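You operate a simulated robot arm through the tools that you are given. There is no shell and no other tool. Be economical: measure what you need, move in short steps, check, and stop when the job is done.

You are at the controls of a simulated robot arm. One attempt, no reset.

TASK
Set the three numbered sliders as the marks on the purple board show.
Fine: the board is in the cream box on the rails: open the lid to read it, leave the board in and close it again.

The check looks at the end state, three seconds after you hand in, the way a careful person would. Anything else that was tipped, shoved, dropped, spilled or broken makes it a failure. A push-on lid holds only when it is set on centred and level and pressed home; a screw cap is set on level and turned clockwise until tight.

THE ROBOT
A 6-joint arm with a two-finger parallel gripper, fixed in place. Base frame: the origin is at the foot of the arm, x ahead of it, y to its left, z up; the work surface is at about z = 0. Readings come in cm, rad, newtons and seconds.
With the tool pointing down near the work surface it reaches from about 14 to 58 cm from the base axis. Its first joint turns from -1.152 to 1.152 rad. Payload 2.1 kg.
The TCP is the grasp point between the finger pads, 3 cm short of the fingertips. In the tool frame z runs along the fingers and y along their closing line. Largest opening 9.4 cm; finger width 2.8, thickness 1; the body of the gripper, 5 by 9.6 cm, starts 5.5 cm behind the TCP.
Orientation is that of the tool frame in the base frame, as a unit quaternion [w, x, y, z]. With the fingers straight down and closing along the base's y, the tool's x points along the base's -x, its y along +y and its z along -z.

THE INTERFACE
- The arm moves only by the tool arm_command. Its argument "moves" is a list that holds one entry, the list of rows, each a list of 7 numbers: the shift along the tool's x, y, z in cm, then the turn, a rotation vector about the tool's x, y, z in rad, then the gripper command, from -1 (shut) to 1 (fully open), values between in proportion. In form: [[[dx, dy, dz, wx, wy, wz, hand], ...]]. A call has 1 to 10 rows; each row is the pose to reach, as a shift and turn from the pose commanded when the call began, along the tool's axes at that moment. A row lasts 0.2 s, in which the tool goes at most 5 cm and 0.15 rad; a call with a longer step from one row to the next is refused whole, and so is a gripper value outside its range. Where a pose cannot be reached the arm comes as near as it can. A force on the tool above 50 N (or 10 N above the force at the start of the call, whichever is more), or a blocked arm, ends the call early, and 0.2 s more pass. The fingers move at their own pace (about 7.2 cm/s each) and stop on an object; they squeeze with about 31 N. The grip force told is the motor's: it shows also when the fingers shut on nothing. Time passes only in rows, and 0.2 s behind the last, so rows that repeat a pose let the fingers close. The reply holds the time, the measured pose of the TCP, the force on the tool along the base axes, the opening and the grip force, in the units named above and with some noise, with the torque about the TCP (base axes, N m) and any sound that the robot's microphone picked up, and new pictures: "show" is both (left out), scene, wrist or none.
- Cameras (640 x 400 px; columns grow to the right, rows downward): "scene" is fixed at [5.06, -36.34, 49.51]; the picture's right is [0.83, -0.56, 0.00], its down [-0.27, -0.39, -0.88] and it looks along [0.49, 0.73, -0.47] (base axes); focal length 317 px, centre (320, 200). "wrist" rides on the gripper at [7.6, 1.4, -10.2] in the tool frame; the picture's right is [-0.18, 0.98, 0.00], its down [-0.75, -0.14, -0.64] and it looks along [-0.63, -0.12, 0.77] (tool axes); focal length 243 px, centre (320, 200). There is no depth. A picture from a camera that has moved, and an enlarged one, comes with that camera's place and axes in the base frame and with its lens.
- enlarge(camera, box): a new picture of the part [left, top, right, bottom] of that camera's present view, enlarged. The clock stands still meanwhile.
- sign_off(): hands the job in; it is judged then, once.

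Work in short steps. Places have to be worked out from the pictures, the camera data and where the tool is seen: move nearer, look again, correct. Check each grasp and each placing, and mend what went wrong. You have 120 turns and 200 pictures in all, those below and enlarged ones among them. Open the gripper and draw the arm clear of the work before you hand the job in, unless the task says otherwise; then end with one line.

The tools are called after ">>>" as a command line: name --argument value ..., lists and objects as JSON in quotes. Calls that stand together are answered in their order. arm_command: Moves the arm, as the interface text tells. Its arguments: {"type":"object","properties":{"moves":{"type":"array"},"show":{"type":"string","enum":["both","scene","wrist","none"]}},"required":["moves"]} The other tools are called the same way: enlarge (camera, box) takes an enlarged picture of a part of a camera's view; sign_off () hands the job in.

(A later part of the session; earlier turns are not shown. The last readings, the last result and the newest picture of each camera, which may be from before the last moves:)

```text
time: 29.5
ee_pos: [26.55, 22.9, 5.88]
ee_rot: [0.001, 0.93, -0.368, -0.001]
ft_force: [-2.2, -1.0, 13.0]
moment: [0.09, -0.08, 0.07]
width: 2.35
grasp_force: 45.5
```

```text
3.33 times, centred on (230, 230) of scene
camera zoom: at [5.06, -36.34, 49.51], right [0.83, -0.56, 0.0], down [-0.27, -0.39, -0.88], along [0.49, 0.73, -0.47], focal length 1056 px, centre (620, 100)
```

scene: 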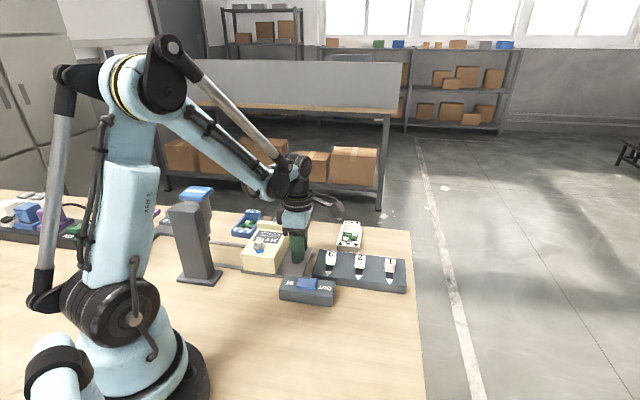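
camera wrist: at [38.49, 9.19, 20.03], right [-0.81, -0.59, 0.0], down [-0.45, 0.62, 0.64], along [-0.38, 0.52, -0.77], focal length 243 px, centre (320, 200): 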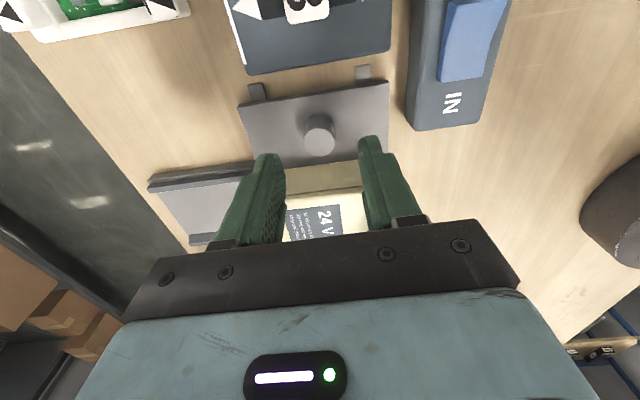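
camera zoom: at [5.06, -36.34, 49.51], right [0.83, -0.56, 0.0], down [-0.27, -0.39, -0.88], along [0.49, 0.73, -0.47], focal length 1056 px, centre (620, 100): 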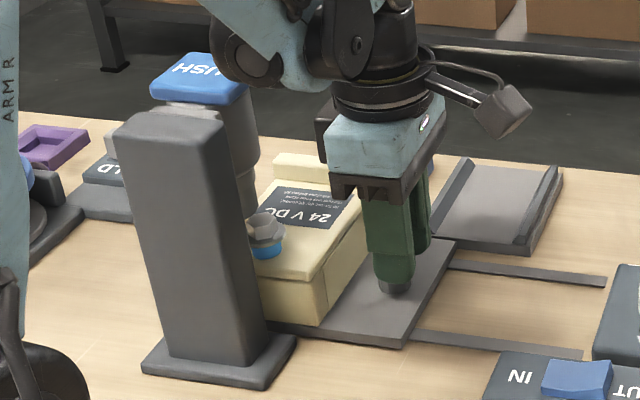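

Travel so far ≈ 10.9 cm. Another 1.6 cm then check alignment through both cameras.

>>> arm_command --moves '[[[-0.8, -0.02, -0.05, 0, 0, 0, -1], [-1.6, -0.05, -0.05, 0, 0, 0, -1], [-1.6, -0.05, -0.05, 0, 0, 0, -1]]]' --show "wrist"

>>> enlarge --camera "scene" --box '[150, 180, 290, 290]'

>>> enlarge --camera "wrist" --box '[220, 100, 480, 250]'

```text
time: 30.3
ee_pos: [25.53, 24.0, 5.89]
ee_rot: [-0.001, 0.929, -0.369, -0.001]
ft_force: [12.8, 15.9, -26.8]
moment: [0.0, -0.43, -0.18]
width: 2.35
grasp_force: 45.1
camera wrist: at [30.01, 17.77, 16.19], right [-0.81, -0.59, 0.0], down [-0.45, 0.62, 0.64], along [-0.38, 0.52, -0.77], focal length 243 px, centre (320, 200)
```

wrist: 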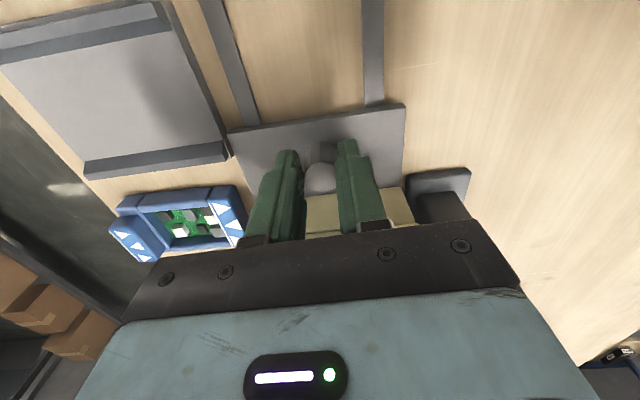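

```text
3.64 times, centred on (220, 235) of scene
camera zoom: at [5.07, -36.33, 49.52], right [0.83, -0.56, 0.0], down [-0.27, -0.39, -0.88], along [0.49, 0.73, -0.47], focal length 1152 px, centre (684, 73)
```

zoom: 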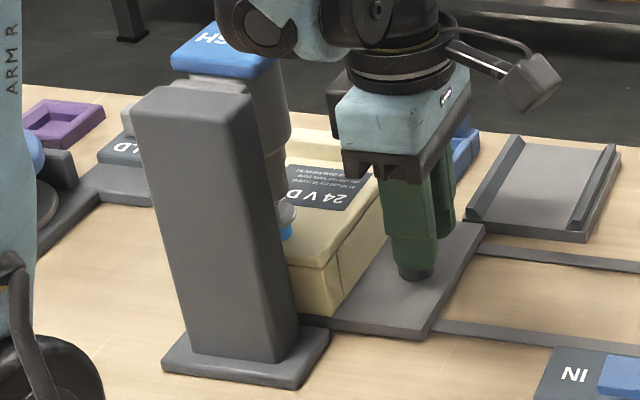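

```text
2.46 times, centred on (350, 175) of wrist
camera zoom: at [30.01, 17.77, 16.19], right [-0.81, -0.59, 0.0], down [-0.45, 0.62, 0.64], along [-0.38, 0.52, -0.77], focal length 597 px, centre (246, 262)
```

zoom: 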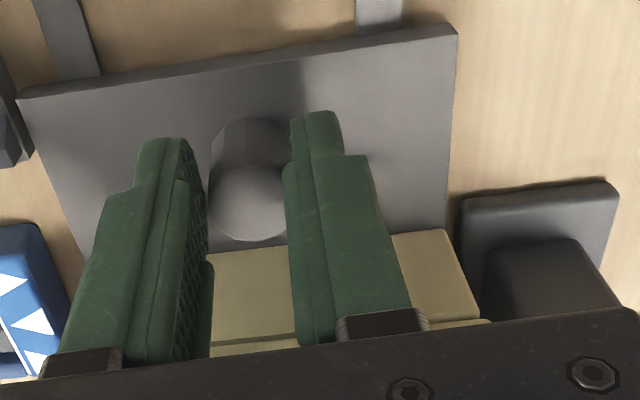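

Nearly under the plunger. I continue in small steps watching for the end stop.

>>> arm_command --moves '[[[-0.3, 0.15, 0.08, 0, 0, 0, -1], [-0.6, 0.15, 0.08, 0, 0, 0, -1], [-0.9, 0.15, 0.08, 0, 0, 0, -1], [-1.2, 0.15, 0.08, 0, 0, 0, -1], [-1.2, 0.15, 0.08, 0, 0, 0, -1]]]' --show "none"

>>> enlarge --camera "scene" --box '[150, 180, 290, 290]'

```text
time: 31.5
ee_pos: [24.9, 24.56, 5.9]
ee_rot: [-0.001, 0.929, -0.37, 0.006]
ft_force: [45.8, -0.3, 4.2]
moment: [-0.14, -1.08, -0.27]
width: 2.39
grasp_force: 45.3
```

```text
3.64 times, centred on (220, 235) of scene
camera zoom: at [5.06, -36.34, 49.51], right [0.83, -0.56, 0.0], down [-0.27, -0.39, -0.88], along [0.49, 0.73, -0.47], focal length 1152 px, centre (684, 73)
```

zoom: 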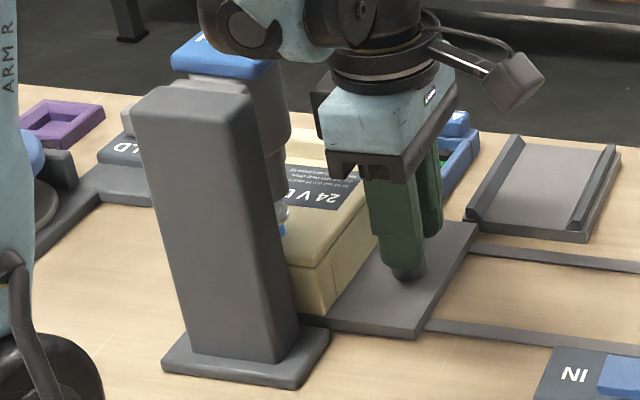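

The stop is reached (32 N against travel). I release, and rise well above.

>>> arm_command --moves '[[[0.3, 0, 0, 0, 0, 0, -1], [0.3, 0, 0, 0, 0, 0, 0.2], [0.3, 0, 0, 0, 0, 0, 0.2], [0.3, 0, -4, 0, 0, 0, 0], [0.3, 0, -8.5, 0, 0, 0, 0], [0.3, 0, -13, 0, 0, 0, 0], [0.3, 0, -17.5, 0, 0, 0, -1], [0.3, 0, -22, 0, 0, 0, -1], [0.3, 0, -22, 0, 0, 0, -1]]]' --show "both"

```text
time: 33.5
ee_pos: [24.74, 24.5, 28.0]
ee_rot: [0.001, 0.929, -0.369, -0.001]
ft_force: [-0.7, 0.1, -0.7]
moment: [-0.02, -0.01, -0.03]
width: 0.01
grasp_force: 31.2
camera wrist: at [29.28, 18.33, 38.28], right [-0.81, -0.59, 0.0], down [-0.45, 0.62, 0.64], along [-0.38, 0.52, -0.77], focal length 243 px, centre (320, 200)
```

scene: 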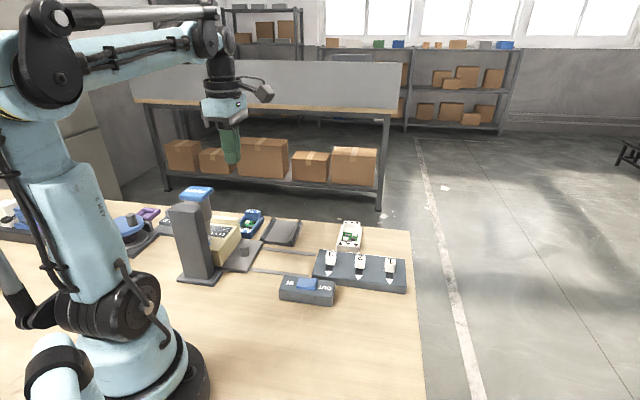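
wrist: 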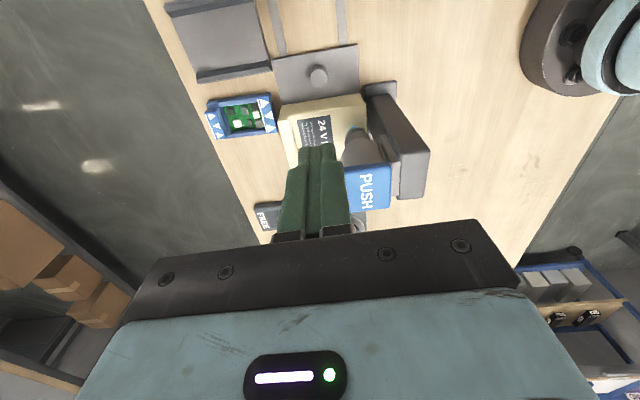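

PUSH plate centre estimated (16.8, 27.2), top z ≈ 19.5. I move over it and descend slowly with shut fingers.

>>> arm_command --moves '[[[-4, 1.7, 0, 0, 0, 0, -1], [-7.62, 3.48, 0, 0, 0, 0, -1], [-7.62, 3.48, 3, 0, 0, 0, -1], [-7.62, 3.48, 4.6, 0, 0, 0, -1], [-7.62, 3.48, 4.6, 0, 0, 0, -1]]]' --show "both"

>>> enlarge --camera "scene" --box '[140, 130, 280, 290]'

```text
time: 34.7
ee_pos: [16.81, 27.08, 23.14]
ee_rot: [0.001, 0.929, -0.369, -0.002]
ft_force: [0.7, 0.5, 0.2]
moment: [0.0, -0.01, -0.02]
width: 0.01
grasp_force: 31.2
camera wrist: at [21.41, 20.93, 33.52], right [-0.81, -0.59, 0.0], down [-0.45, 0.62, 0.64], along [-0.38, 0.52, -0.77], focal length 243 px, centre (320, 200)
```

scene: 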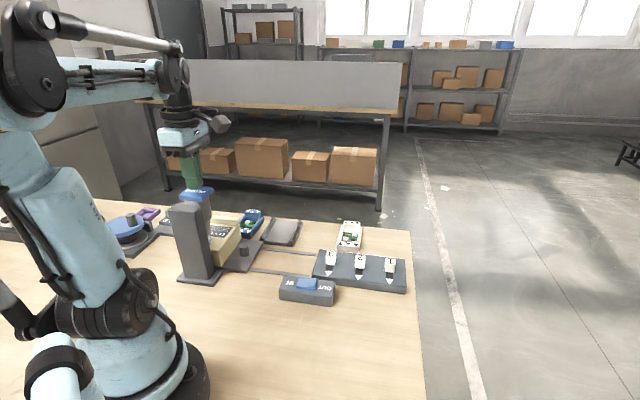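
wrist: 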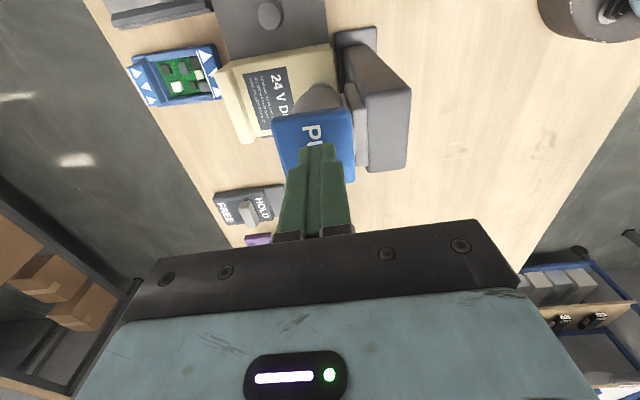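

```text
2.50 times, centred on (210, 210) of scene
camera zoom: at [5.06, -36.34, 49.51], right [0.83, -0.56, 0.0], down [-0.27, -0.39, -0.88], along [0.49, 0.73, -0.47], focal length 792 px, centre (595, 175)
```

zoom: 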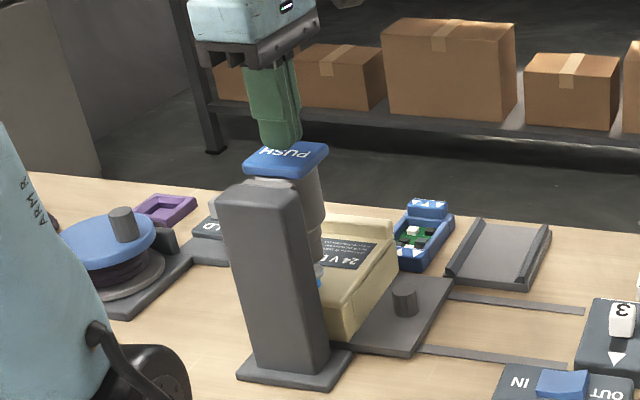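

Fingers are centred over the plate. Press down in 0.3 cm steps.

>>> arm_command --moves '[[[0, 0, 0.4, 0, 0, 0, -1], [0, 0, 0.7, 0, 0, 0, -1], [0, 0, 1.0, 0, 0, 0, -1], [0, 0, 1.3, 0, 0, 0, -1], [0, 0, 1.6, 0, 0, 0, -1], [0, 0, 1.9, 0, 0, 0, -1], [0, 0, 2.2, 0, 0, 0, -1], [0, 0, 2.5, 0, 0, 0, -1], [0, 0, 2.8, 0, 0, 0, -1]]]' --show "none"

>>> enlarge --camera "scene" --box '[150, 160, 290, 290]'

```text
time: 36.5
ee_pos: [16.71, 27.32, 21.15]
ee_rot: [0.003, 0.93, -0.367, -0.002]
ft_force: [-1.4, -0.9, 2.0]
moment: [-0.05, 0.05, 0.01]
width: 0.0
grasp_force: 31.1
stopped in row 9: the force on the tool passed its limit at 57 N (the readings are from after the stop); the commanded pose is now the measured one
```

```text
3.08 times, centred on (220, 225) of scene
camera zoom: at [5.06, -36.34, 49.51], right [0.83, -0.56, 0.0], down [-0.27, -0.39, -0.88], along [0.49, 0.73, -0.47], focal length 975 px, centre (628, 123)
```

zoom: 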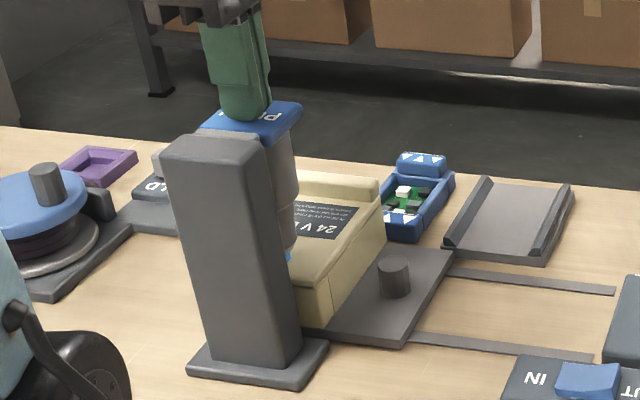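

The plate moved down about 1.3 cm then loaded to 57 N. I push on gently with finer steps.

>>> arm_command --moves '[[[0, 0, 0.2, 0, 0, 0, -1], [0, 0, 0.3, 0, 0, 0, -1], [0, 0, 0.4, 0, 0, 0, -1], [0, 0, 0.5, 0, 0, 0, -1], [0, 0, 0.55, 0, 0, 0, -1], [0, 0, 0.6, 0, 0, 0, -1], [0, 0, 0.65, 0, 0, 0, -1], [0, 0, 0.65, 0, 0, 0, -1]]]' --show "none"

>>> enlarge --camera "scene" --box '[190, 200, 270, 260]'

```text
time: 38.3
ee_pos: [16.79, 27.27, 20.33]
ee_rot: [0.003, 0.93, -0.368, -0.003]
ft_force: [1.7, 1.7, 3.3]
moment: [0.05, -0.08, 0.0]
width: 0.0
grasp_force: 31.0
```

```text
6.67 times, centred on (230, 230) of scene
camera zoom: at [5.06, -36.34, 49.51], right [0.83, -0.56, 0.0], down [-0.27, -0.39, -0.88], along [0.49, 0.73, -0.47], focal length 2113 px, centre (920, 0)
```

zoom: 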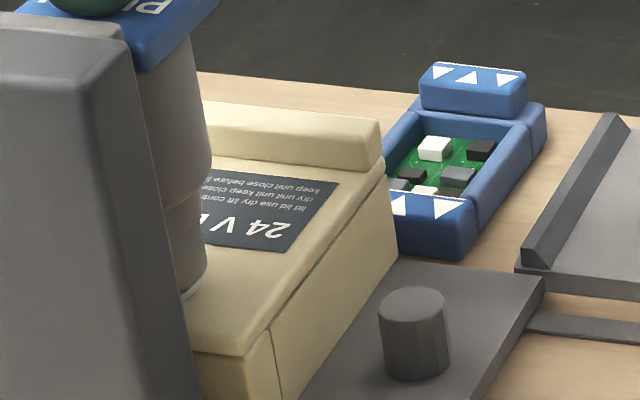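

The pin yielded: plate is lower with little force, no blue visible, and a dark seam now shows. I press a bit more to make sure it's at the bottom.

>>> arm_command --moves '[[[0, 0, 0.15, 0, 0, 0, -1], [0, 0, 0.3, 0, 0, 0, -1], [0, 0, 0.45, 0, 0, 0, -1], [0, 0, 0.6, 0, 0, 0, -1], [0, 0, 0.6, 0, 0, 0, -1]]]' --show "none"

>>> enlarge --camera "scene" --box '[190, 200, 270, 260]'

```text
time: 39.2
ee_pos: [16.74, 27.27, 19.97]
ee_rot: [0.005, 0.93, -0.368, -0.001]
ft_force: [-0.3, 0.0, 4.9]
moment: [0.05, -0.02, 0.02]
width: 0.0
grasp_force: 30.8
stopped in row 4: the force on the tool passed its limit at 55 N (the readings are from after the stop); the commanded pose is now the measured one
```

```text
6.67 times, centred on (230, 230) of scene
camera zoom: at [5.06, -36.34, 49.51], right [0.83, -0.56, 0.0], down [-0.27, -0.39, -0.88], along [0.49, 0.73, -0.47], focal length 2113 px, centre (920, 0)
```

zoom: 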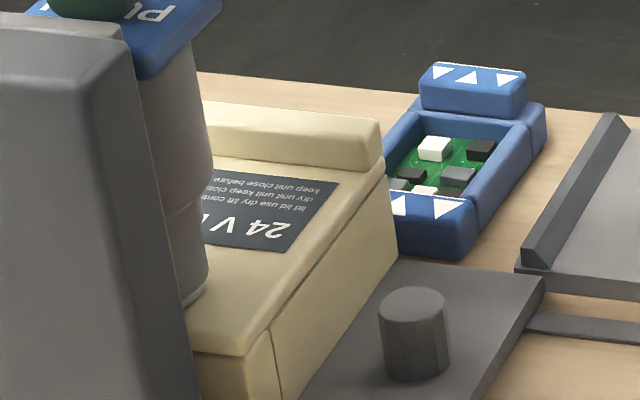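

Bottomed out; the pin is home. I raise, let the plunger return, and go back above the knob.

>>> arm_command --moves '[[[0, 0, -1, 0, 0, 0, -1], [0, 0, -4, 0, 0, 0, -1], [0, 0, -8, 0, 0, 0, -1], [4, -1.7, -8, 0, 0, 0, 0], [7.62, -3.45, -8, 0, 0, 0, 0], [7.62, -3.45, -4, 0, 0, 0, 0], [7.62, -3.45, 0.5, 0, 0, 0, 0], [7.62, -3.45, 5.5, 0, 0, 0, 0], [7.62, -3.45, 10.0, 0, 0, 0, 0], [7.62, -3.45, 10.0, 0, 0, 0, 0]]]' --show "wrist"

>>> enlarge --camera "scene" --box '[150, 170, 290, 290]'

```text
time: 41.4
ee_pos: [24.47, 24.49, 9.95]
ee_rot: [0.004, 0.93, -0.368, -0.001]
ft_force: [0.1, 0.2, 0.3]
moment: [0.0, 0.01, -0.01]
width: 4.71
grasp_force: 0.0
camera wrist: at [29.08, 18.34, 20.16], right [-0.81, -0.59, 0.01], down [-0.45, 0.62, 0.64], along [-0.38, 0.51, -0.77], focal length 243 px, centre (320, 200)
```

wrist: 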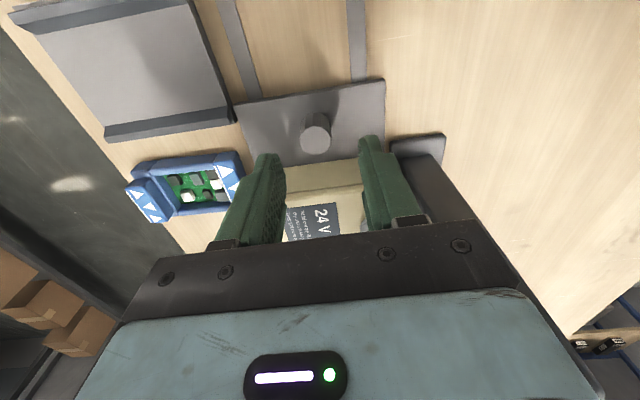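

```text
3.33 times, centred on (220, 230) of scene
camera zoom: at [5.06, -36.34, 49.51], right [0.83, -0.56, 0.0], down [-0.27, -0.39, -0.88], along [0.49, 0.73, -0.47], focal length 1056 px, centre (653, 100)
```

zoom: 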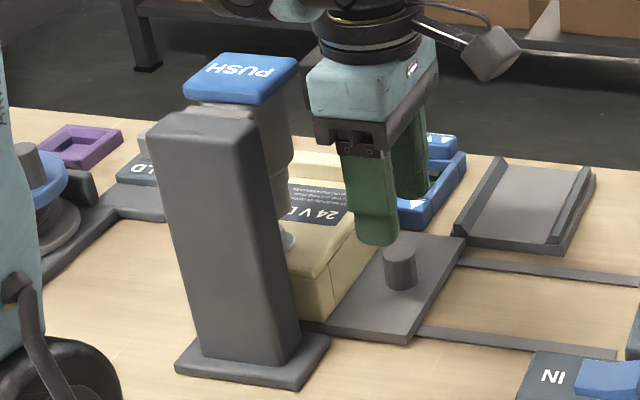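

>>> arm_command --moves '[[[0.4, -0.1, 2, 0, 0, 0, 0], [0.4, -0.1, 4.05, 0, 0, 0, 0], [0.4, -0.1, 4.05, 0, 0, 0, -1], [0.4, -0.1, 4.05, 0, 0, 0, -1], [0.4, -0.1, 4.05, 0, 0, 0, -1]]]' --show "none"

```text
time: 42.6
ee_pos: [24.98, 24.46, 5.89]
ee_rot: [0.001, 0.93, -0.368, 0.0]
ft_force: [16.5, 18.1, -18.0]
moment: [0.53, -0.41, -0.11]
width: 2.34
grasp_force: 44.8
```

Now slide the carriage back out, ~13.5 cm.

>>> arm_command --moves '[[[0, -0.2, 0.08, 0, 0, 0, -1], [1.5, -0.16, 0.08, 0, 0, 0, -1], [3, -0.12, 0.08, 0, 0, 0, -1], [4.5, -0.08, 0.08, 0, 0, 0, -1], [6, -0.04, 0.08, 0, 0, 0, -1], [7.5, 0, 0.08, 0, 0, 0, -1], [9, 0.04, 0.08, 0, 0, 0, -1], [10.5, 0.08, 0.08, 0, 0, 0, -1], [12, 0.12, 0.08, 0, 0, 0, -1], [12.6, 0.14, 0.08, 0, 0, 0, -1]]]' --show "none"

>>> enlarge --camera "scene" --box '[235, 215, 315, 280]'

```text
time: 44.8
ee_pos: [33.96, 15.49, 5.91]
ee_rot: [0.005, 0.929, -0.369, -0.001]
ft_force: [-2.2, -5.4, -7.2]
moment: [0.65, 0.29, 0.04]
width: 2.36
grasp_force: 44.9
```

```text
6.15 times, centred on (275, 248) of scene
camera zoom: at [5.07, -36.34, 49.51], right [0.83, -0.56, 0.0], down [-0.27, -0.39, -0.88], along [0.49, 0.73, -0.47], focal length 1950 px, centre (597, -92)
```

zoom: 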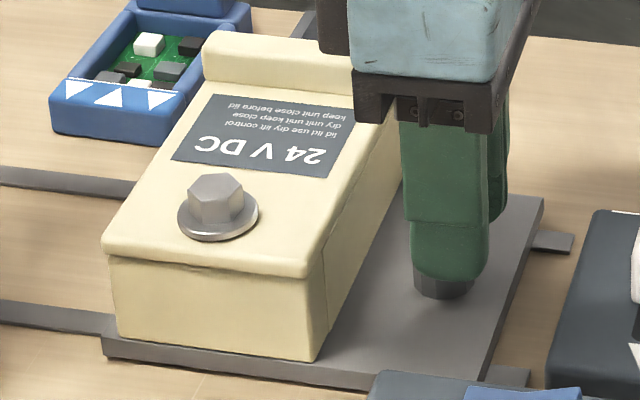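

The pin is flush now. Nudge 0.4 cm more to the original carriage position, then release and rise.

>>> arm_command --moves '[[[0.3, 0, 0, 0, 0, 0, -1], [0.45, 0, 0, 0, 0, 0, -1], [0.45, 0, 0, 0, 0, 0, -1], [0.45, 0, 0, 0, 0, 0, 0], [0.45, 0, 0, 0, 0, 0, 0], [0.45, 0, -4, 0, 0, 0, 0], [0.45, 0, -8, 0, 0, 0, 0], [0.45, 0, -8, 0, 0, 0, 0]]]' --show "wrist"

>>> enlarge --camera "scene" --box '[235, 215, 315, 280]'

>>> enlarge --camera "wrist" --box '[140, 60, 420, 240]'

```text
time: 46.6
ee_pos: [34.45, 15.19, 13.79]
ee_rot: [0.003, 0.93, -0.368, -0.002]
ft_force: [0.1, -0.2, -0.1]
moment: [-0.01, 0.0, 0.03]
width: 4.7
grasp_force: 0.0
camera wrist: at [39.06, 9.04, 24.14], right [-0.81, -0.59, 0.01], down [-0.45, 0.62, 0.64], along [-0.38, 0.51, -0.77], focal length 243 px, centre (320, 200)
```

wrist: 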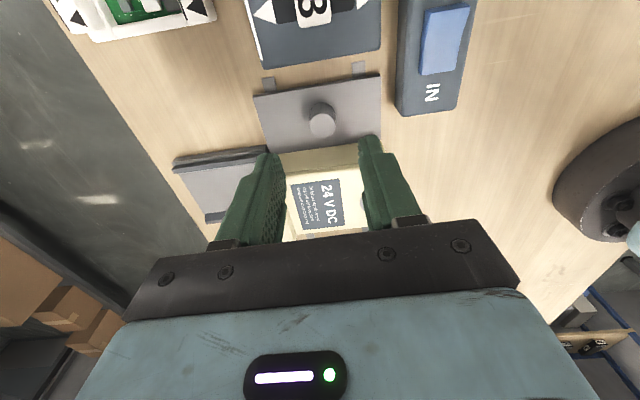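

```text
6.15 times, centred on (275, 248) of scene
camera zoom: at [5.06, -36.34, 49.51], right [0.83, -0.56, 0.0], down [-0.27, -0.39, -0.88], along [0.49, 0.73, -0.47], focal length 1950 px, centre (597, -92)
```

zoom: 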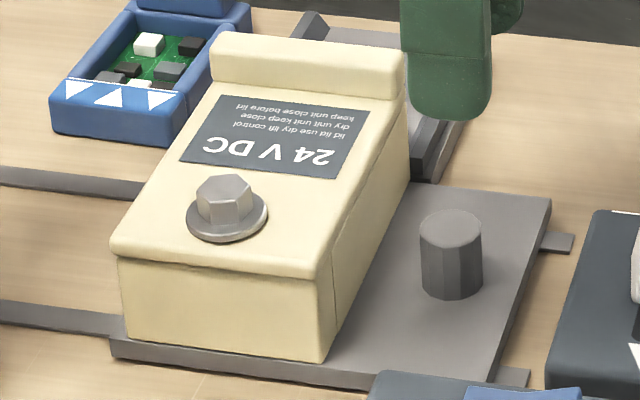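

```text
2.22 times, centred on (280, 150) of wrist
camera zoom: at [39.06, 9.04, 24.14], right [-0.81, -0.59, 0.01], down [-0.45, 0.62, 0.64], along [-0.38, 0.51, -0.77], focal length 539 px, centre (409, 311)
```

zoom: 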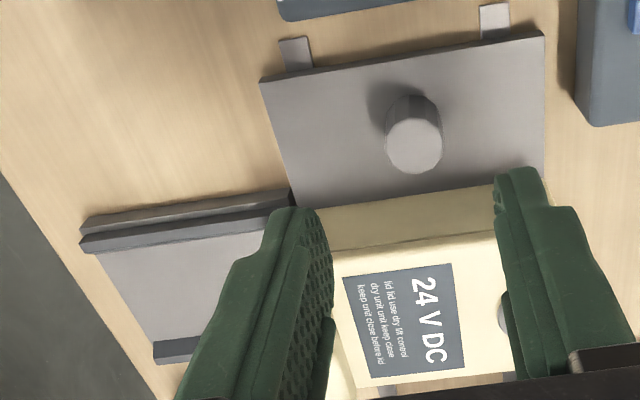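

Carriage is exactly back. Next, the lip at the far end: estimated (32.0, 24.5), z ≈ 8. Move above it and look.

>>> arm_command --moves '[[[-4, -2.5, 0, 0, 0, 0, 0], [-8.15, -5.11, 0, 0, 0, 0, 0], [-8.15, -5.11, 0, 0, 0, 0, 0]]]' --show "wrist"

>>> enlarge --camera "scene" --box '[235, 205, 315, 270]'

```text
time: 47.4
ee_pos: [32.19, 24.68, 13.61]
ee_rot: [0.004, 0.929, -0.369, -0.002]
ft_force: [0.3, -0.3, 0.0]
moment: [-0.02, -0.01, 0.0]
width: 4.71
grasp_force: 0.1
camera wrist: at [36.67, 18.4, 23.97], right [-0.81, -0.59, 0.01], down [-0.45, 0.62, 0.64], along [-0.38, 0.51, -0.77], focal length 243 px, centre (320, 200)
```

wrist: 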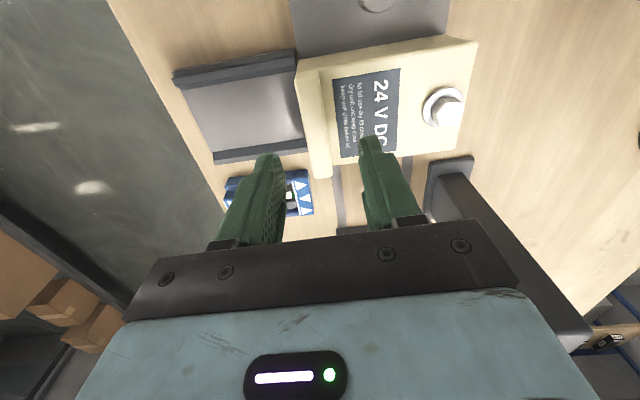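

```text
6.15 times, centred on (275, 238) of scene
camera zoom: at [5.06, -36.33, 49.51], right [0.83, -0.56, 0.0], down [-0.27, -0.39, -0.88], along [0.49, 0.73, -0.47], focal length 1950 px, centre (597, -31)
```

zoom: 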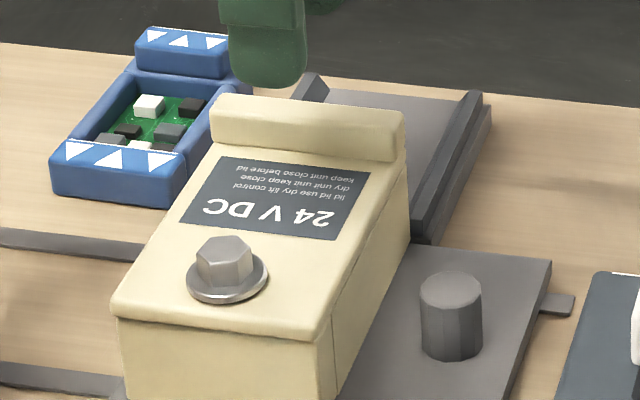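

Lip centre is ~1.1 cm further along tool +x. Correct, lower to lip level and close gently.

>>> arm_command --moves '[[[1.1, 0.15, 0, 0, 0, 0, 0], [1.1, 0.15, 2, 0, 0, 0, 0], [1.1, 0.15, 3.3, 0, 0, 0, 0], [1.1, 0.15, 3.3, 0, 0, 0, -1], [1.1, 0.15, 3.3, 0, 0, 0, -1], [1.1, 0.15, 3.3, 0, 0, 0, -1]]]' --show "wrist"

>>> enlarge --camera "scene" --box '[235, 205, 315, 270]'

```text
time: 48.8
ee_pos: [32.62, 23.71, 10.57]
ee_rot: [0.004, 0.929, -0.37, -0.002]
ft_force: [-1.2, 3.1, -5.4]
moment: [-0.13, -0.22, -1.39]
width: 1.62
grasp_force: 45.0
camera wrist: at [37.2, 17.43, 20.75], right [-0.81, -0.59, 0.01], down [-0.45, 0.62, 0.64], along [-0.38, 0.52, -0.77], focal length 243 px, centre (320, 200)
```

wrist: 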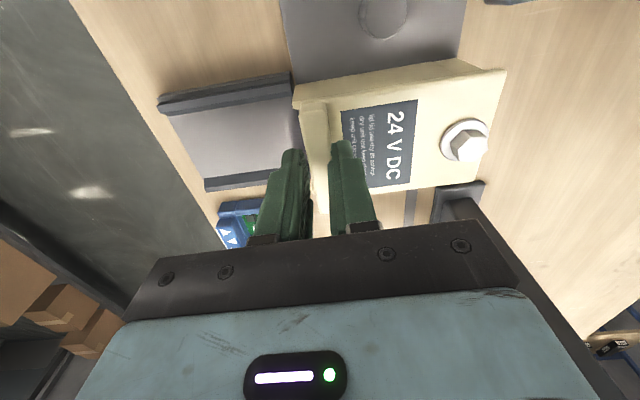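

```text
6.15 times, centred on (275, 238) of scene
camera zoom: at [5.06, -36.33, 49.51], right [0.83, -0.56, 0.0], down [-0.27, -0.39, -0.88], along [0.49, 0.73, -0.47], focal length 1950 px, centre (597, -31)
```

zoom: 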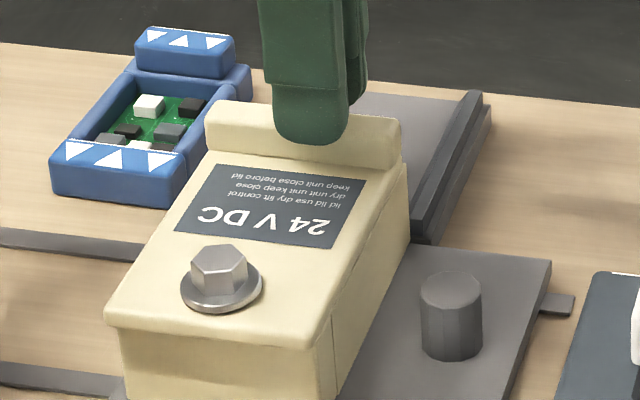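

The lid shifted slightly under the grip, so it's loose now. Pull it 1.5 cm outward along the box axis, watching force.

>>> arm_command --moves '[[[0, -0.4, 0, 0, 0, 0, -1], [0, -0.8, 0, 0, 0, 0, -1], [0, -1.2, 0, 0, 0, 0, -1], [0, -1.5, 0, 0, 0, 0, -1], [0, -1.5, 0, 0, 0, 0, -1]]]' --show "none"

>>> enlarge --camera "scene" --box '[235, 205, 315, 270]'

```text
time: 49.6
ee_pos: [33.08, 24.05, 10.45]
ee_rot: [0.014, 0.929, -0.371, -0.007]
ft_force: [-3.9, -2.2, -2.6]
moment: [-0.18, -0.02, -1.45]
width: 1.6
grasp_force: 45.1
stopped in row 4: the force on the tool passed its limit at 56 N (the readings are from after the stop); the commanded pose is now the measured one
```

```text
6.15 times, centred on (275, 238) of scene
camera zoom: at [5.07, -36.33, 49.51], right [0.83, -0.56, 0.0], down [-0.27, -0.39, -0.88], along [0.49, 0.73, -0.47], focal length 1950 px, centre (597, -31)
```

zoom: 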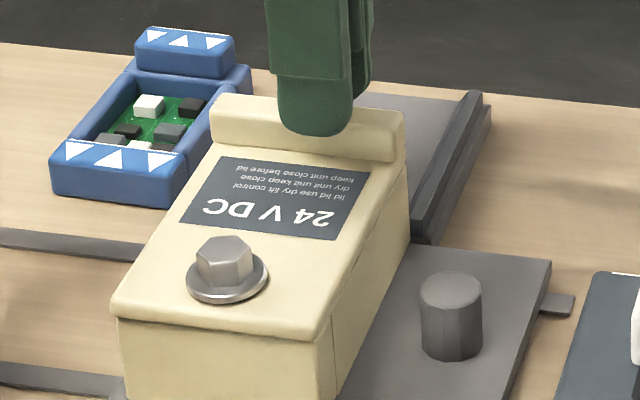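

Blocked at its original place outward. Now test lifting at the lip a little.

>>> arm_command --moves '[[[0, 0.15, -0.2, 0, 0, 0, -1], [0, 0.15, -0.4, 0, 0, 0, -1], [0, 0.15, -0.6, 0, 0, 0, -1], [0, 0.15, -0.6, 0, 0, 0, -1]]]' --show "none"

>>> enlarge --camera "scene" --box '[235, 205, 315, 270]'

```text
time: 50.6
ee_pos: [32.99, 23.99, 11.21]
ee_rot: [0.012, 0.929, -0.37, -0.006]
ft_force: [0.4, -0.1, -0.5]
moment: [-0.01, 0.01, 0.0]
width: 0.0
grasp_force: 32.5
```

```text
6.15 times, centred on (275, 238) of scene
camera zoom: at [5.06, -36.34, 49.51], right [0.83, -0.56, 0.0], down [-0.27, -0.39, -0.88], along [0.49, 0.73, -0.47], focal length 1950 px, centre (597, -31)
```

zoom: 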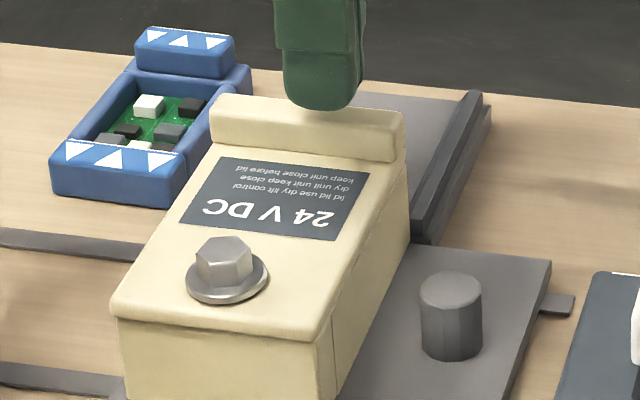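

Slipped off the lip. I regrip deeper (tips near the lid surface).

>>> arm_command --moves '[[[0, 0, 0, 0, 0, 0, -0.2], [0, 0, 0, 0, 0, 0, -0.2], [0, 0, 0.8, 0, 0, 0, -0.2], [0, 0, 1.2, 0, 0, 0, -0.2], [0, 0, 1.2, 0, 0, 0, -0.2], [0, 0, 1.2, 0, 0, 0, -1], [0, 0, 1.2, 0, 0, 0, -1], [0, 0, 1.2, 0, 0, 0, -1]]]' --show "none"

>>> enlarge --camera "scene" --box '[235, 205, 315, 270]'

>>> enlarge --camera "wrist" --box '[240, 60, 520, 240]'

```text
time: 52.4
ee_pos: [33.14, 23.99, 10.0]
ee_rot: [0.013, 0.929, -0.37, -0.007]
ft_force: [0.5, 3.1, -2.9]
moment: [0.05, -0.33, -1.43]
width: 1.64
grasp_force: 44.9
```

```text
6.15 times, centred on (275, 238) of scene
camera zoom: at [5.06, -36.33, 49.51], right [0.83, -0.56, 0.0], down [-0.27, -0.39, -0.88], along [0.49, 0.73, -0.47], focal length 1950 px, centre (597, -31)
```

zoom: 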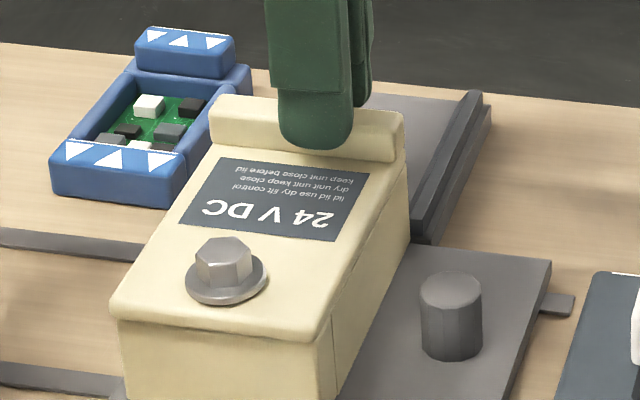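

```text
2.22 times, centred on (380, 150) of wrist
camera zoom: at [37.72, 17.93, 20.23], right [-0.81, -0.59, 0.03], down [-0.44, 0.63, 0.64], along [-0.39, 0.5, -0.77], focal length 539 px, centre (187, 311)
```

zoom: 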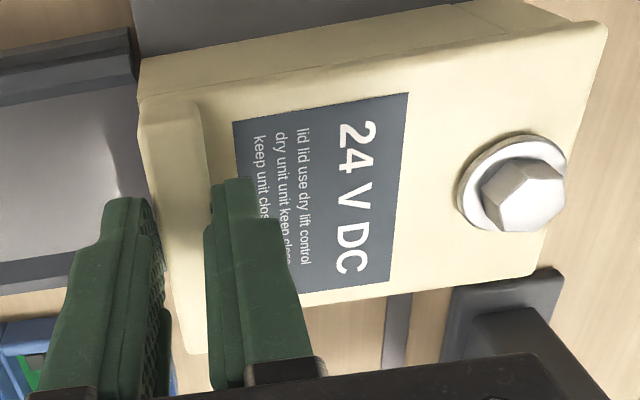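

Deeper grip. Try lifting again gently.

>>> arm_command --moves '[[[0, 0, -0.15, 0, 0, 0, -1], [0, 0, -0.3, 0, 0, 0, -1], [0, 0, -0.45, 0, 0, 0, -1], [0, 0, -0.45, 0, 0, 0, -1]]]' --show "none"

>>> enlarge --camera "scene" --box '[235, 205, 315, 270]'

```text
time: 53.4
ee_pos: [32.78, 23.99, 10.37]
ee_rot: [0.013, 0.929, -0.37, -0.006]
ft_force: [1.5, 0.4, -35.8]
moment: [0.0, -0.2, -1.23]
width: 1.65
grasp_force: 44.5
```

```text
6.15 times, centred on (275, 238) of scene
camera zoom: at [5.08, -36.33, 49.52], right [0.83, -0.56, 0.0], down [-0.27, -0.39, -0.88], along [0.49, 0.73, -0.47], focal length 1950 px, centre (597, -31)
```

zoom: 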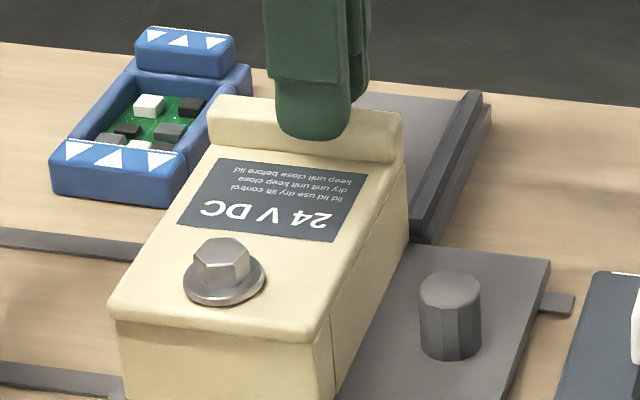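

It doesn't lift. Relieve and push the lid the other way (toward the pin end).

>>> arm_command --moves '[[[0, 0, 0.42, 0, 0, 0, -1], [0, 0.4, 0.42, 0, 0, 0, -1], [0, 0.8, 0.42, 0, 0, 0, -1], [0, 1.2, 0.42, 0, 0, 0, -1], [0, 1.2, 0.42, 0, 0, 0, -1]]]' --show "none"

>>> enlarge --camera "scene" --box '[235, 205, 315, 270]'

```text
time: 54.6
ee_pos: [32.07, 23.12, 9.88]
ee_rot: [0.013, 0.929, -0.37, -0.006]
ft_force: [-0.1, 1.1, 39.0]
moment: [0.24, -0.01, -1.3]
width: 1.64
grasp_force: 45.1
```

```text
6.15 times, centred on (275, 238) of scene
camera zoom: at [5.05, -36.34, 49.51], right [0.83, -0.56, 0.0], down [-0.27, -0.39, -0.88], along [0.49, 0.73, -0.47], focal length 1950 px, centre (597, -31)
```

zoom: 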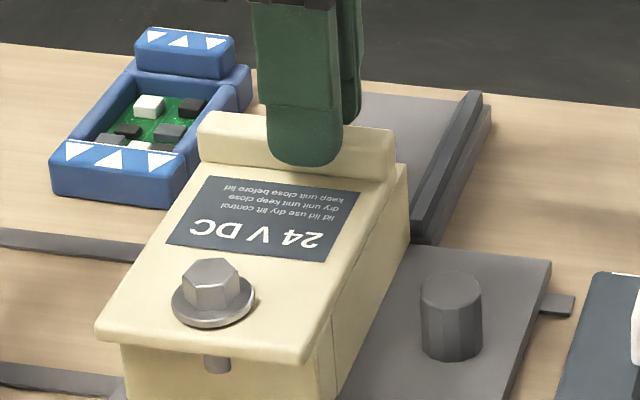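

The lid slides toward the pin end. Relieve the vertical load and slide it 4 cm more.

>>> arm_command --moves '[[[0, 0, -0.35, 0, 0, 0, -1], [0, 0.8, -0.35, 0, 0, 0, -1], [0, 1.6, -0.35, 0, 0, 0, -1], [0, 2.4, -0.35, 0, 0, 0, -1], [0, 3.2, -0.35, 0, 0, 0, -1], [0, 4, -0.35, 0, 0, 0, -1], [0, 4, -0.35, 0, 0, 0, -1]]]' --show "wrist"

>>> enlarge --camera "scene" --box '[225, 205, 325, 285]'

```text
time: 56.2
ee_pos: [29.3, 20.32, 10.5]
ee_rot: [0.014, 0.929, -0.369, -0.008]
ft_force: [-9.1, 9.9, -21.0]
moment: [-0.26, -0.28, -1.27]
width: 1.61
grasp_force: 44.7
camera wrist: at [34.11, 14.23, 20.73], right [-0.81, -0.59, 0.03], down [-0.44, 0.63, 0.64], along [-0.4, 0.5, -0.77], focal length 243 px, centre (320, 200)
```

wrist: 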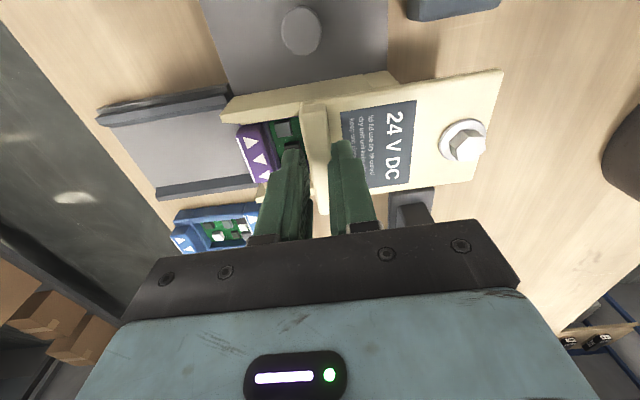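

```text
5.00 times, centred on (275, 245) of scene
camera zoom: at [5.07, -36.33, 49.52], right [0.83, -0.56, 0.0], down [-0.27, -0.39, -0.88], along [0.49, 0.73, -0.47], focal length 1585 px, centre (545, -25)
```

zoom: 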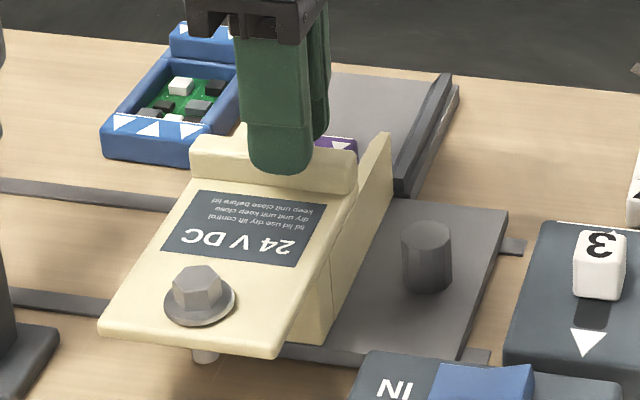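

The purple board is appearing inside. Relieve load, release the lip, and go up to look into the opening.

>>> arm_command --moves '[[[0, 0, 0.2, 0, 0, 0, -1], [0, 0, 0.2, 0, 0, 0, -0.2], [0, 0, 0.2, 0, 0, 0, -0.2], [0, 0, -3, 0, 0, 0, -0.2], [3, -1, -7, 0, 0, 0, -0.2], [6, -2, -7, 0, 0, 0, -0.2], [6, -2, -7, 0, 0, 0, -0.2]]]' --show "wrist"

>>> enlarge --camera "wrist" --box '[180, 60, 400, 220]'

>>> enlarge --camera "scene" --box '[225, 205, 325, 285]'

```text
refused: row 5 steps farther than a row can; nothing moved
```

```text
2.50 times, centred on (290, 140) of wrist
camera zoom: at [34.11, 14.23, 20.73], right [-0.81, -0.59, 0.03], down [-0.44, 0.63, 0.64], along [-0.4, 0.5, -0.77], focal length 606 px, centre (395, 350)
```

zoom: 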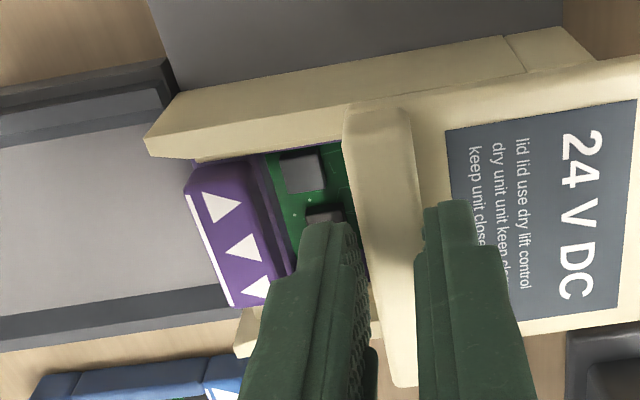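

```text
5.00 times, centred on (275, 245) of scene
camera zoom: at [5.07, -36.33, 49.52], right [0.83, -0.56, 0.0], down [-0.27, -0.39, -0.88], along [0.49, 0.73, -0.47], focal length 1585 px, centre (545, -25)
```

zoom: 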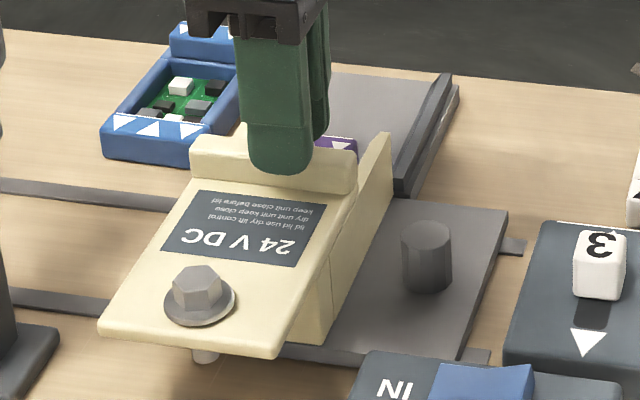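

Marks are triangles pointing two ways, with a white line on one edge (the slider panel has a white line too). Release and look from above.

>>> arm_command --moves '[[[0, 0, 0.2, 0, 0, 0, -1], [0, 0, 0.2, 0, 0, 0, -0.2], [0, 0, 0.2, 0, 0, 0, -0.2], [0, 0, -3, 0, 0, 0, -0.2], [2, -1, -6.5, 0, 0, 0, -0.2], [5, -3, -7, 0, 0, 0, -0.2], [5, -3, -7, 0, 0, 0, -0.2]]]' --show "wrist"

>>> enlarge --camera "wrist" --box '[220, 80, 420, 230]'

>>> enlarge --camera "scene" --box '[225, 205, 325, 285]'

```text
time: 57.8
ee_pos: [35.31, 19.36, 17.36]
ee_rot: [0.014, 0.929, -0.37, -0.006]
ft_force: [0.0, 0.2, 0.3]
moment: [-0.02, 0.0, 0.02]
width: 3.76
grasp_force: 0.1
camera wrist: at [40.03, 13.26, 27.67], right [-0.81, -0.59, 0.03], down [-0.44, 0.63, 0.64], along [-0.39, 0.5, -0.77], focal length 243 px, centre (320, 200)
```

wrist: 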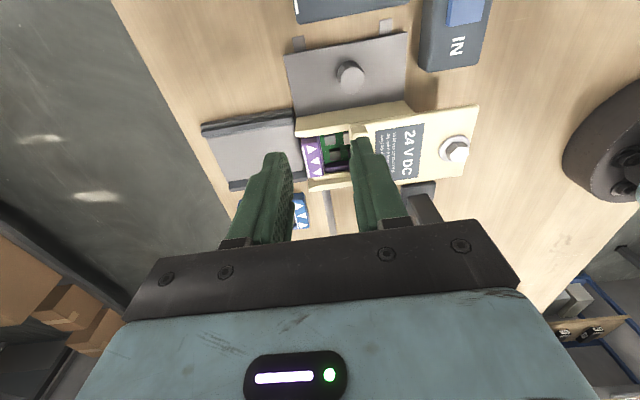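

```text
2.67 times, centred on (320, 155) of wrist
camera zoom: at [40.03, 13.26, 27.67], right [-0.81, -0.59, 0.03], down [-0.44, 0.63, 0.64], along [-0.39, 0.5, -0.77], focal length 647 px, centre (320, 320)
```

zoom: 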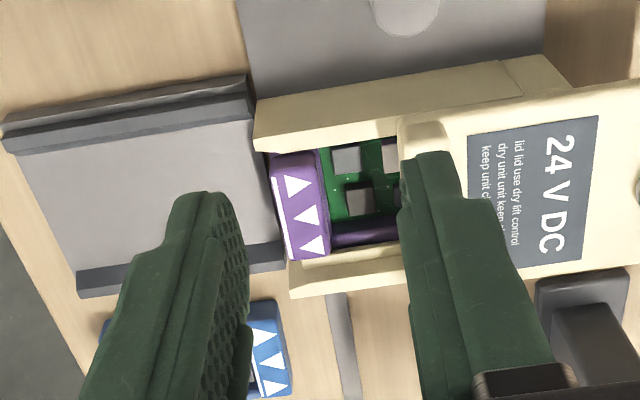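

```text
5.00 times, centred on (275, 245) of scene
camera zoom: at [5.06, -36.34, 49.51], right [0.83, -0.56, 0.0], down [-0.27, -0.39, -0.88], along [0.49, 0.73, -0.47], focal length 1585 px, centre (545, -25)
```

zoom: 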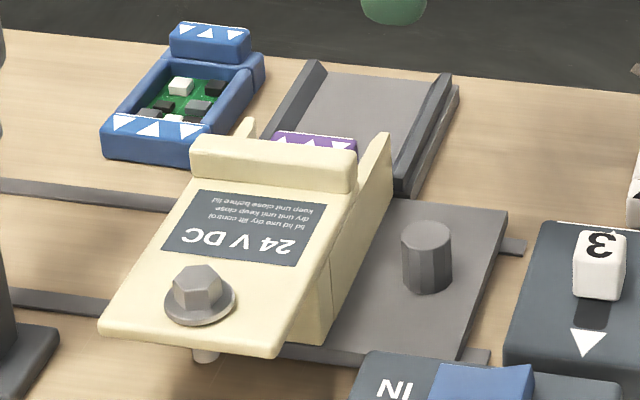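

>>> enlarge --camera "wrist" --box '[290, 125, 360, 185]'

>>> enlarge --camera "scene" --box '[262, 225, 302, 245]'

```text
6.67 times, centred on (325, 155) of wrist
camera zoom: at [40.03, 13.26, 27.67], right [-0.81, -0.59, 0.03], down [-0.44, 0.63, 0.64], along [-0.39, 0.5, -0.77], focal length 1618 px, centre (287, 500)
```

zoom: 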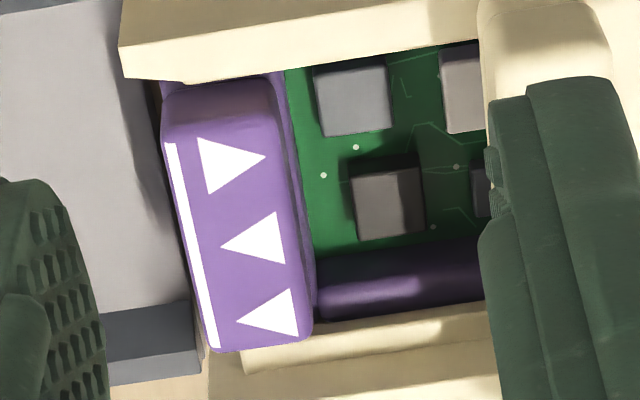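

```text
16.00 times, centred on (282, 235) of scene
camera zoom: at [5.06, -36.34, 49.51], right [0.83, -0.56, 0.0], down [-0.27, -0.39, -0.88], along [0.49, 0.73, -0.47], focal length 5071 px, centre (928, -360)
```

zoom: 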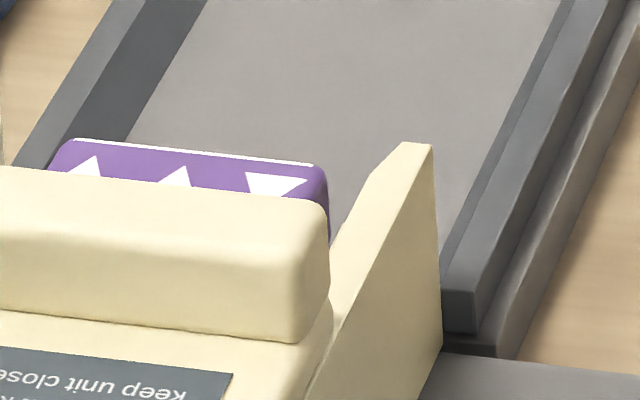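

Purple marks (line edge on the far side): S-most triangle points near (away from line), middle and N-most point far (toward line). I check the panel's line edge, the slider positions, and whether other boards' two strips agree.

>>> enlarge --camera "scene" --box '[305, 215, 415, 300]'

>>> enlarge --camera "scene" --box '[228, 202, 288, 242]'

>>> enlarge --camera "scene" --box '[330, 215, 370, 255]'

```text
4.71 times, centred on (360, 258) of scene
camera zoom: at [5.06, -36.34, 49.51], right [0.83, -0.56, 0.0], down [-0.27, -0.39, -0.88], along [0.49, 0.73, -0.47], focal length 1492 px, centre (132, -71)
```

zoom: 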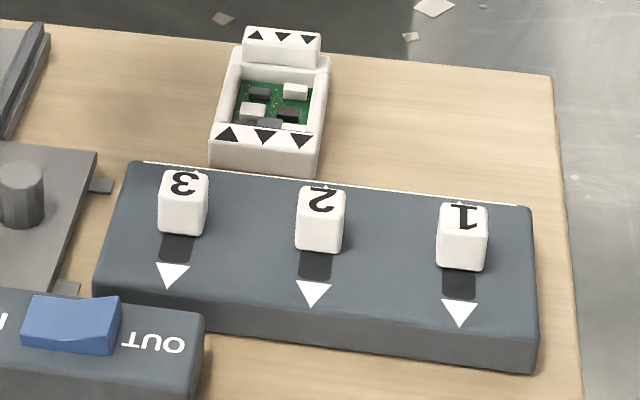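

```text
10.00 times, centred on (258, 222) of scene
camera zoom: at [5.06, -36.34, 49.51], right [0.83, -0.56, 0.0], down [-0.27, -0.39, -0.88], along [0.49, 0.73, -0.47], focal length 3170 px, centre (940, -20)
```

zoom: 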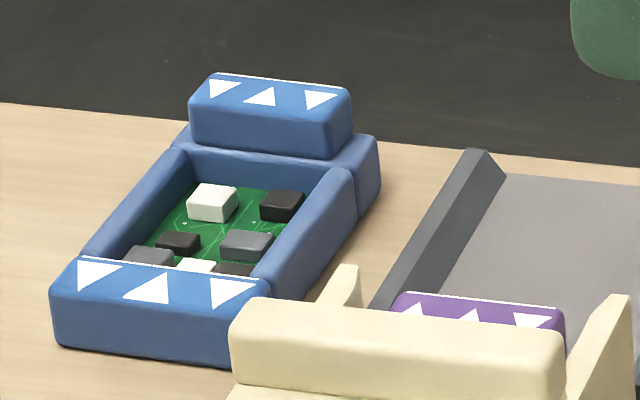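

```text
10.00 times, centred on (350, 235) of scene
camera zoom: at [5.06, -36.34, 49.51], right [0.83, -0.56, 0.0], down [-0.27, -0.39, -0.88], along [0.49, 0.73, -0.47], focal length 3170 px, centre (20, -150)
```

zoom: 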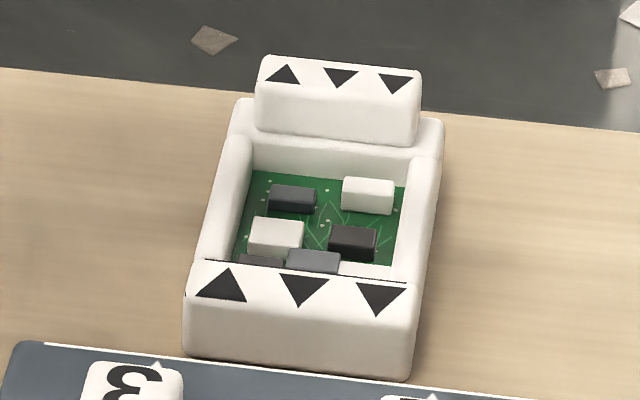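

All strips agree and all lines are on the far edge, as on the panel: slider 3 → far, 2 → far, 1 → near (scene left-to-right ▲▲▽). Now close the lid: go back to the lip, regrip and slide it outward.

>>> arm_command --moves '[[[-3, 2, 0, 0, 0, 0, -0.2], [-5, 3, 0, 0, 0, 0, -0.2], [-5, 3, 4, 0, 0, 0, -0.2], [-5, 3, 7.0, 0, 0, 0, -0.2], [-5, 3, 7.0, 0, 0, 0, -0.2], [-5, 3, 7.0, 0, 0, 0, -1], [-5, 3, 7.0, 0, 0, 0, -1], [-5, 3, 7.0, 0, 0, 0, -1]]]' --show "none"

>>> enlarge --camera "scene" --box '[225, 205, 325, 285]'

```text
time: 59.6
ee_pos: [29.41, 20.31, 10.29]
ee_rot: [0.014, 0.929, -0.37, -0.006]
ft_force: [-2.0, 1.3, -16.1]
moment: [-0.12, -0.15, -1.45]
width: 1.63
grasp_force: 44.8
```

```text
5.00 times, centred on (275, 245) of scene
camera zoom: at [5.07, -36.33, 49.51], right [0.83, -0.56, 0.0], down [-0.27, -0.39, -0.88], along [0.49, 0.73, -0.47], focal length 1585 px, centre (545, -25)
```

zoom: 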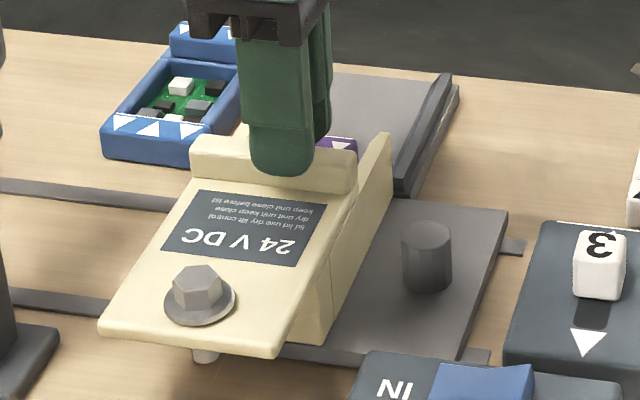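

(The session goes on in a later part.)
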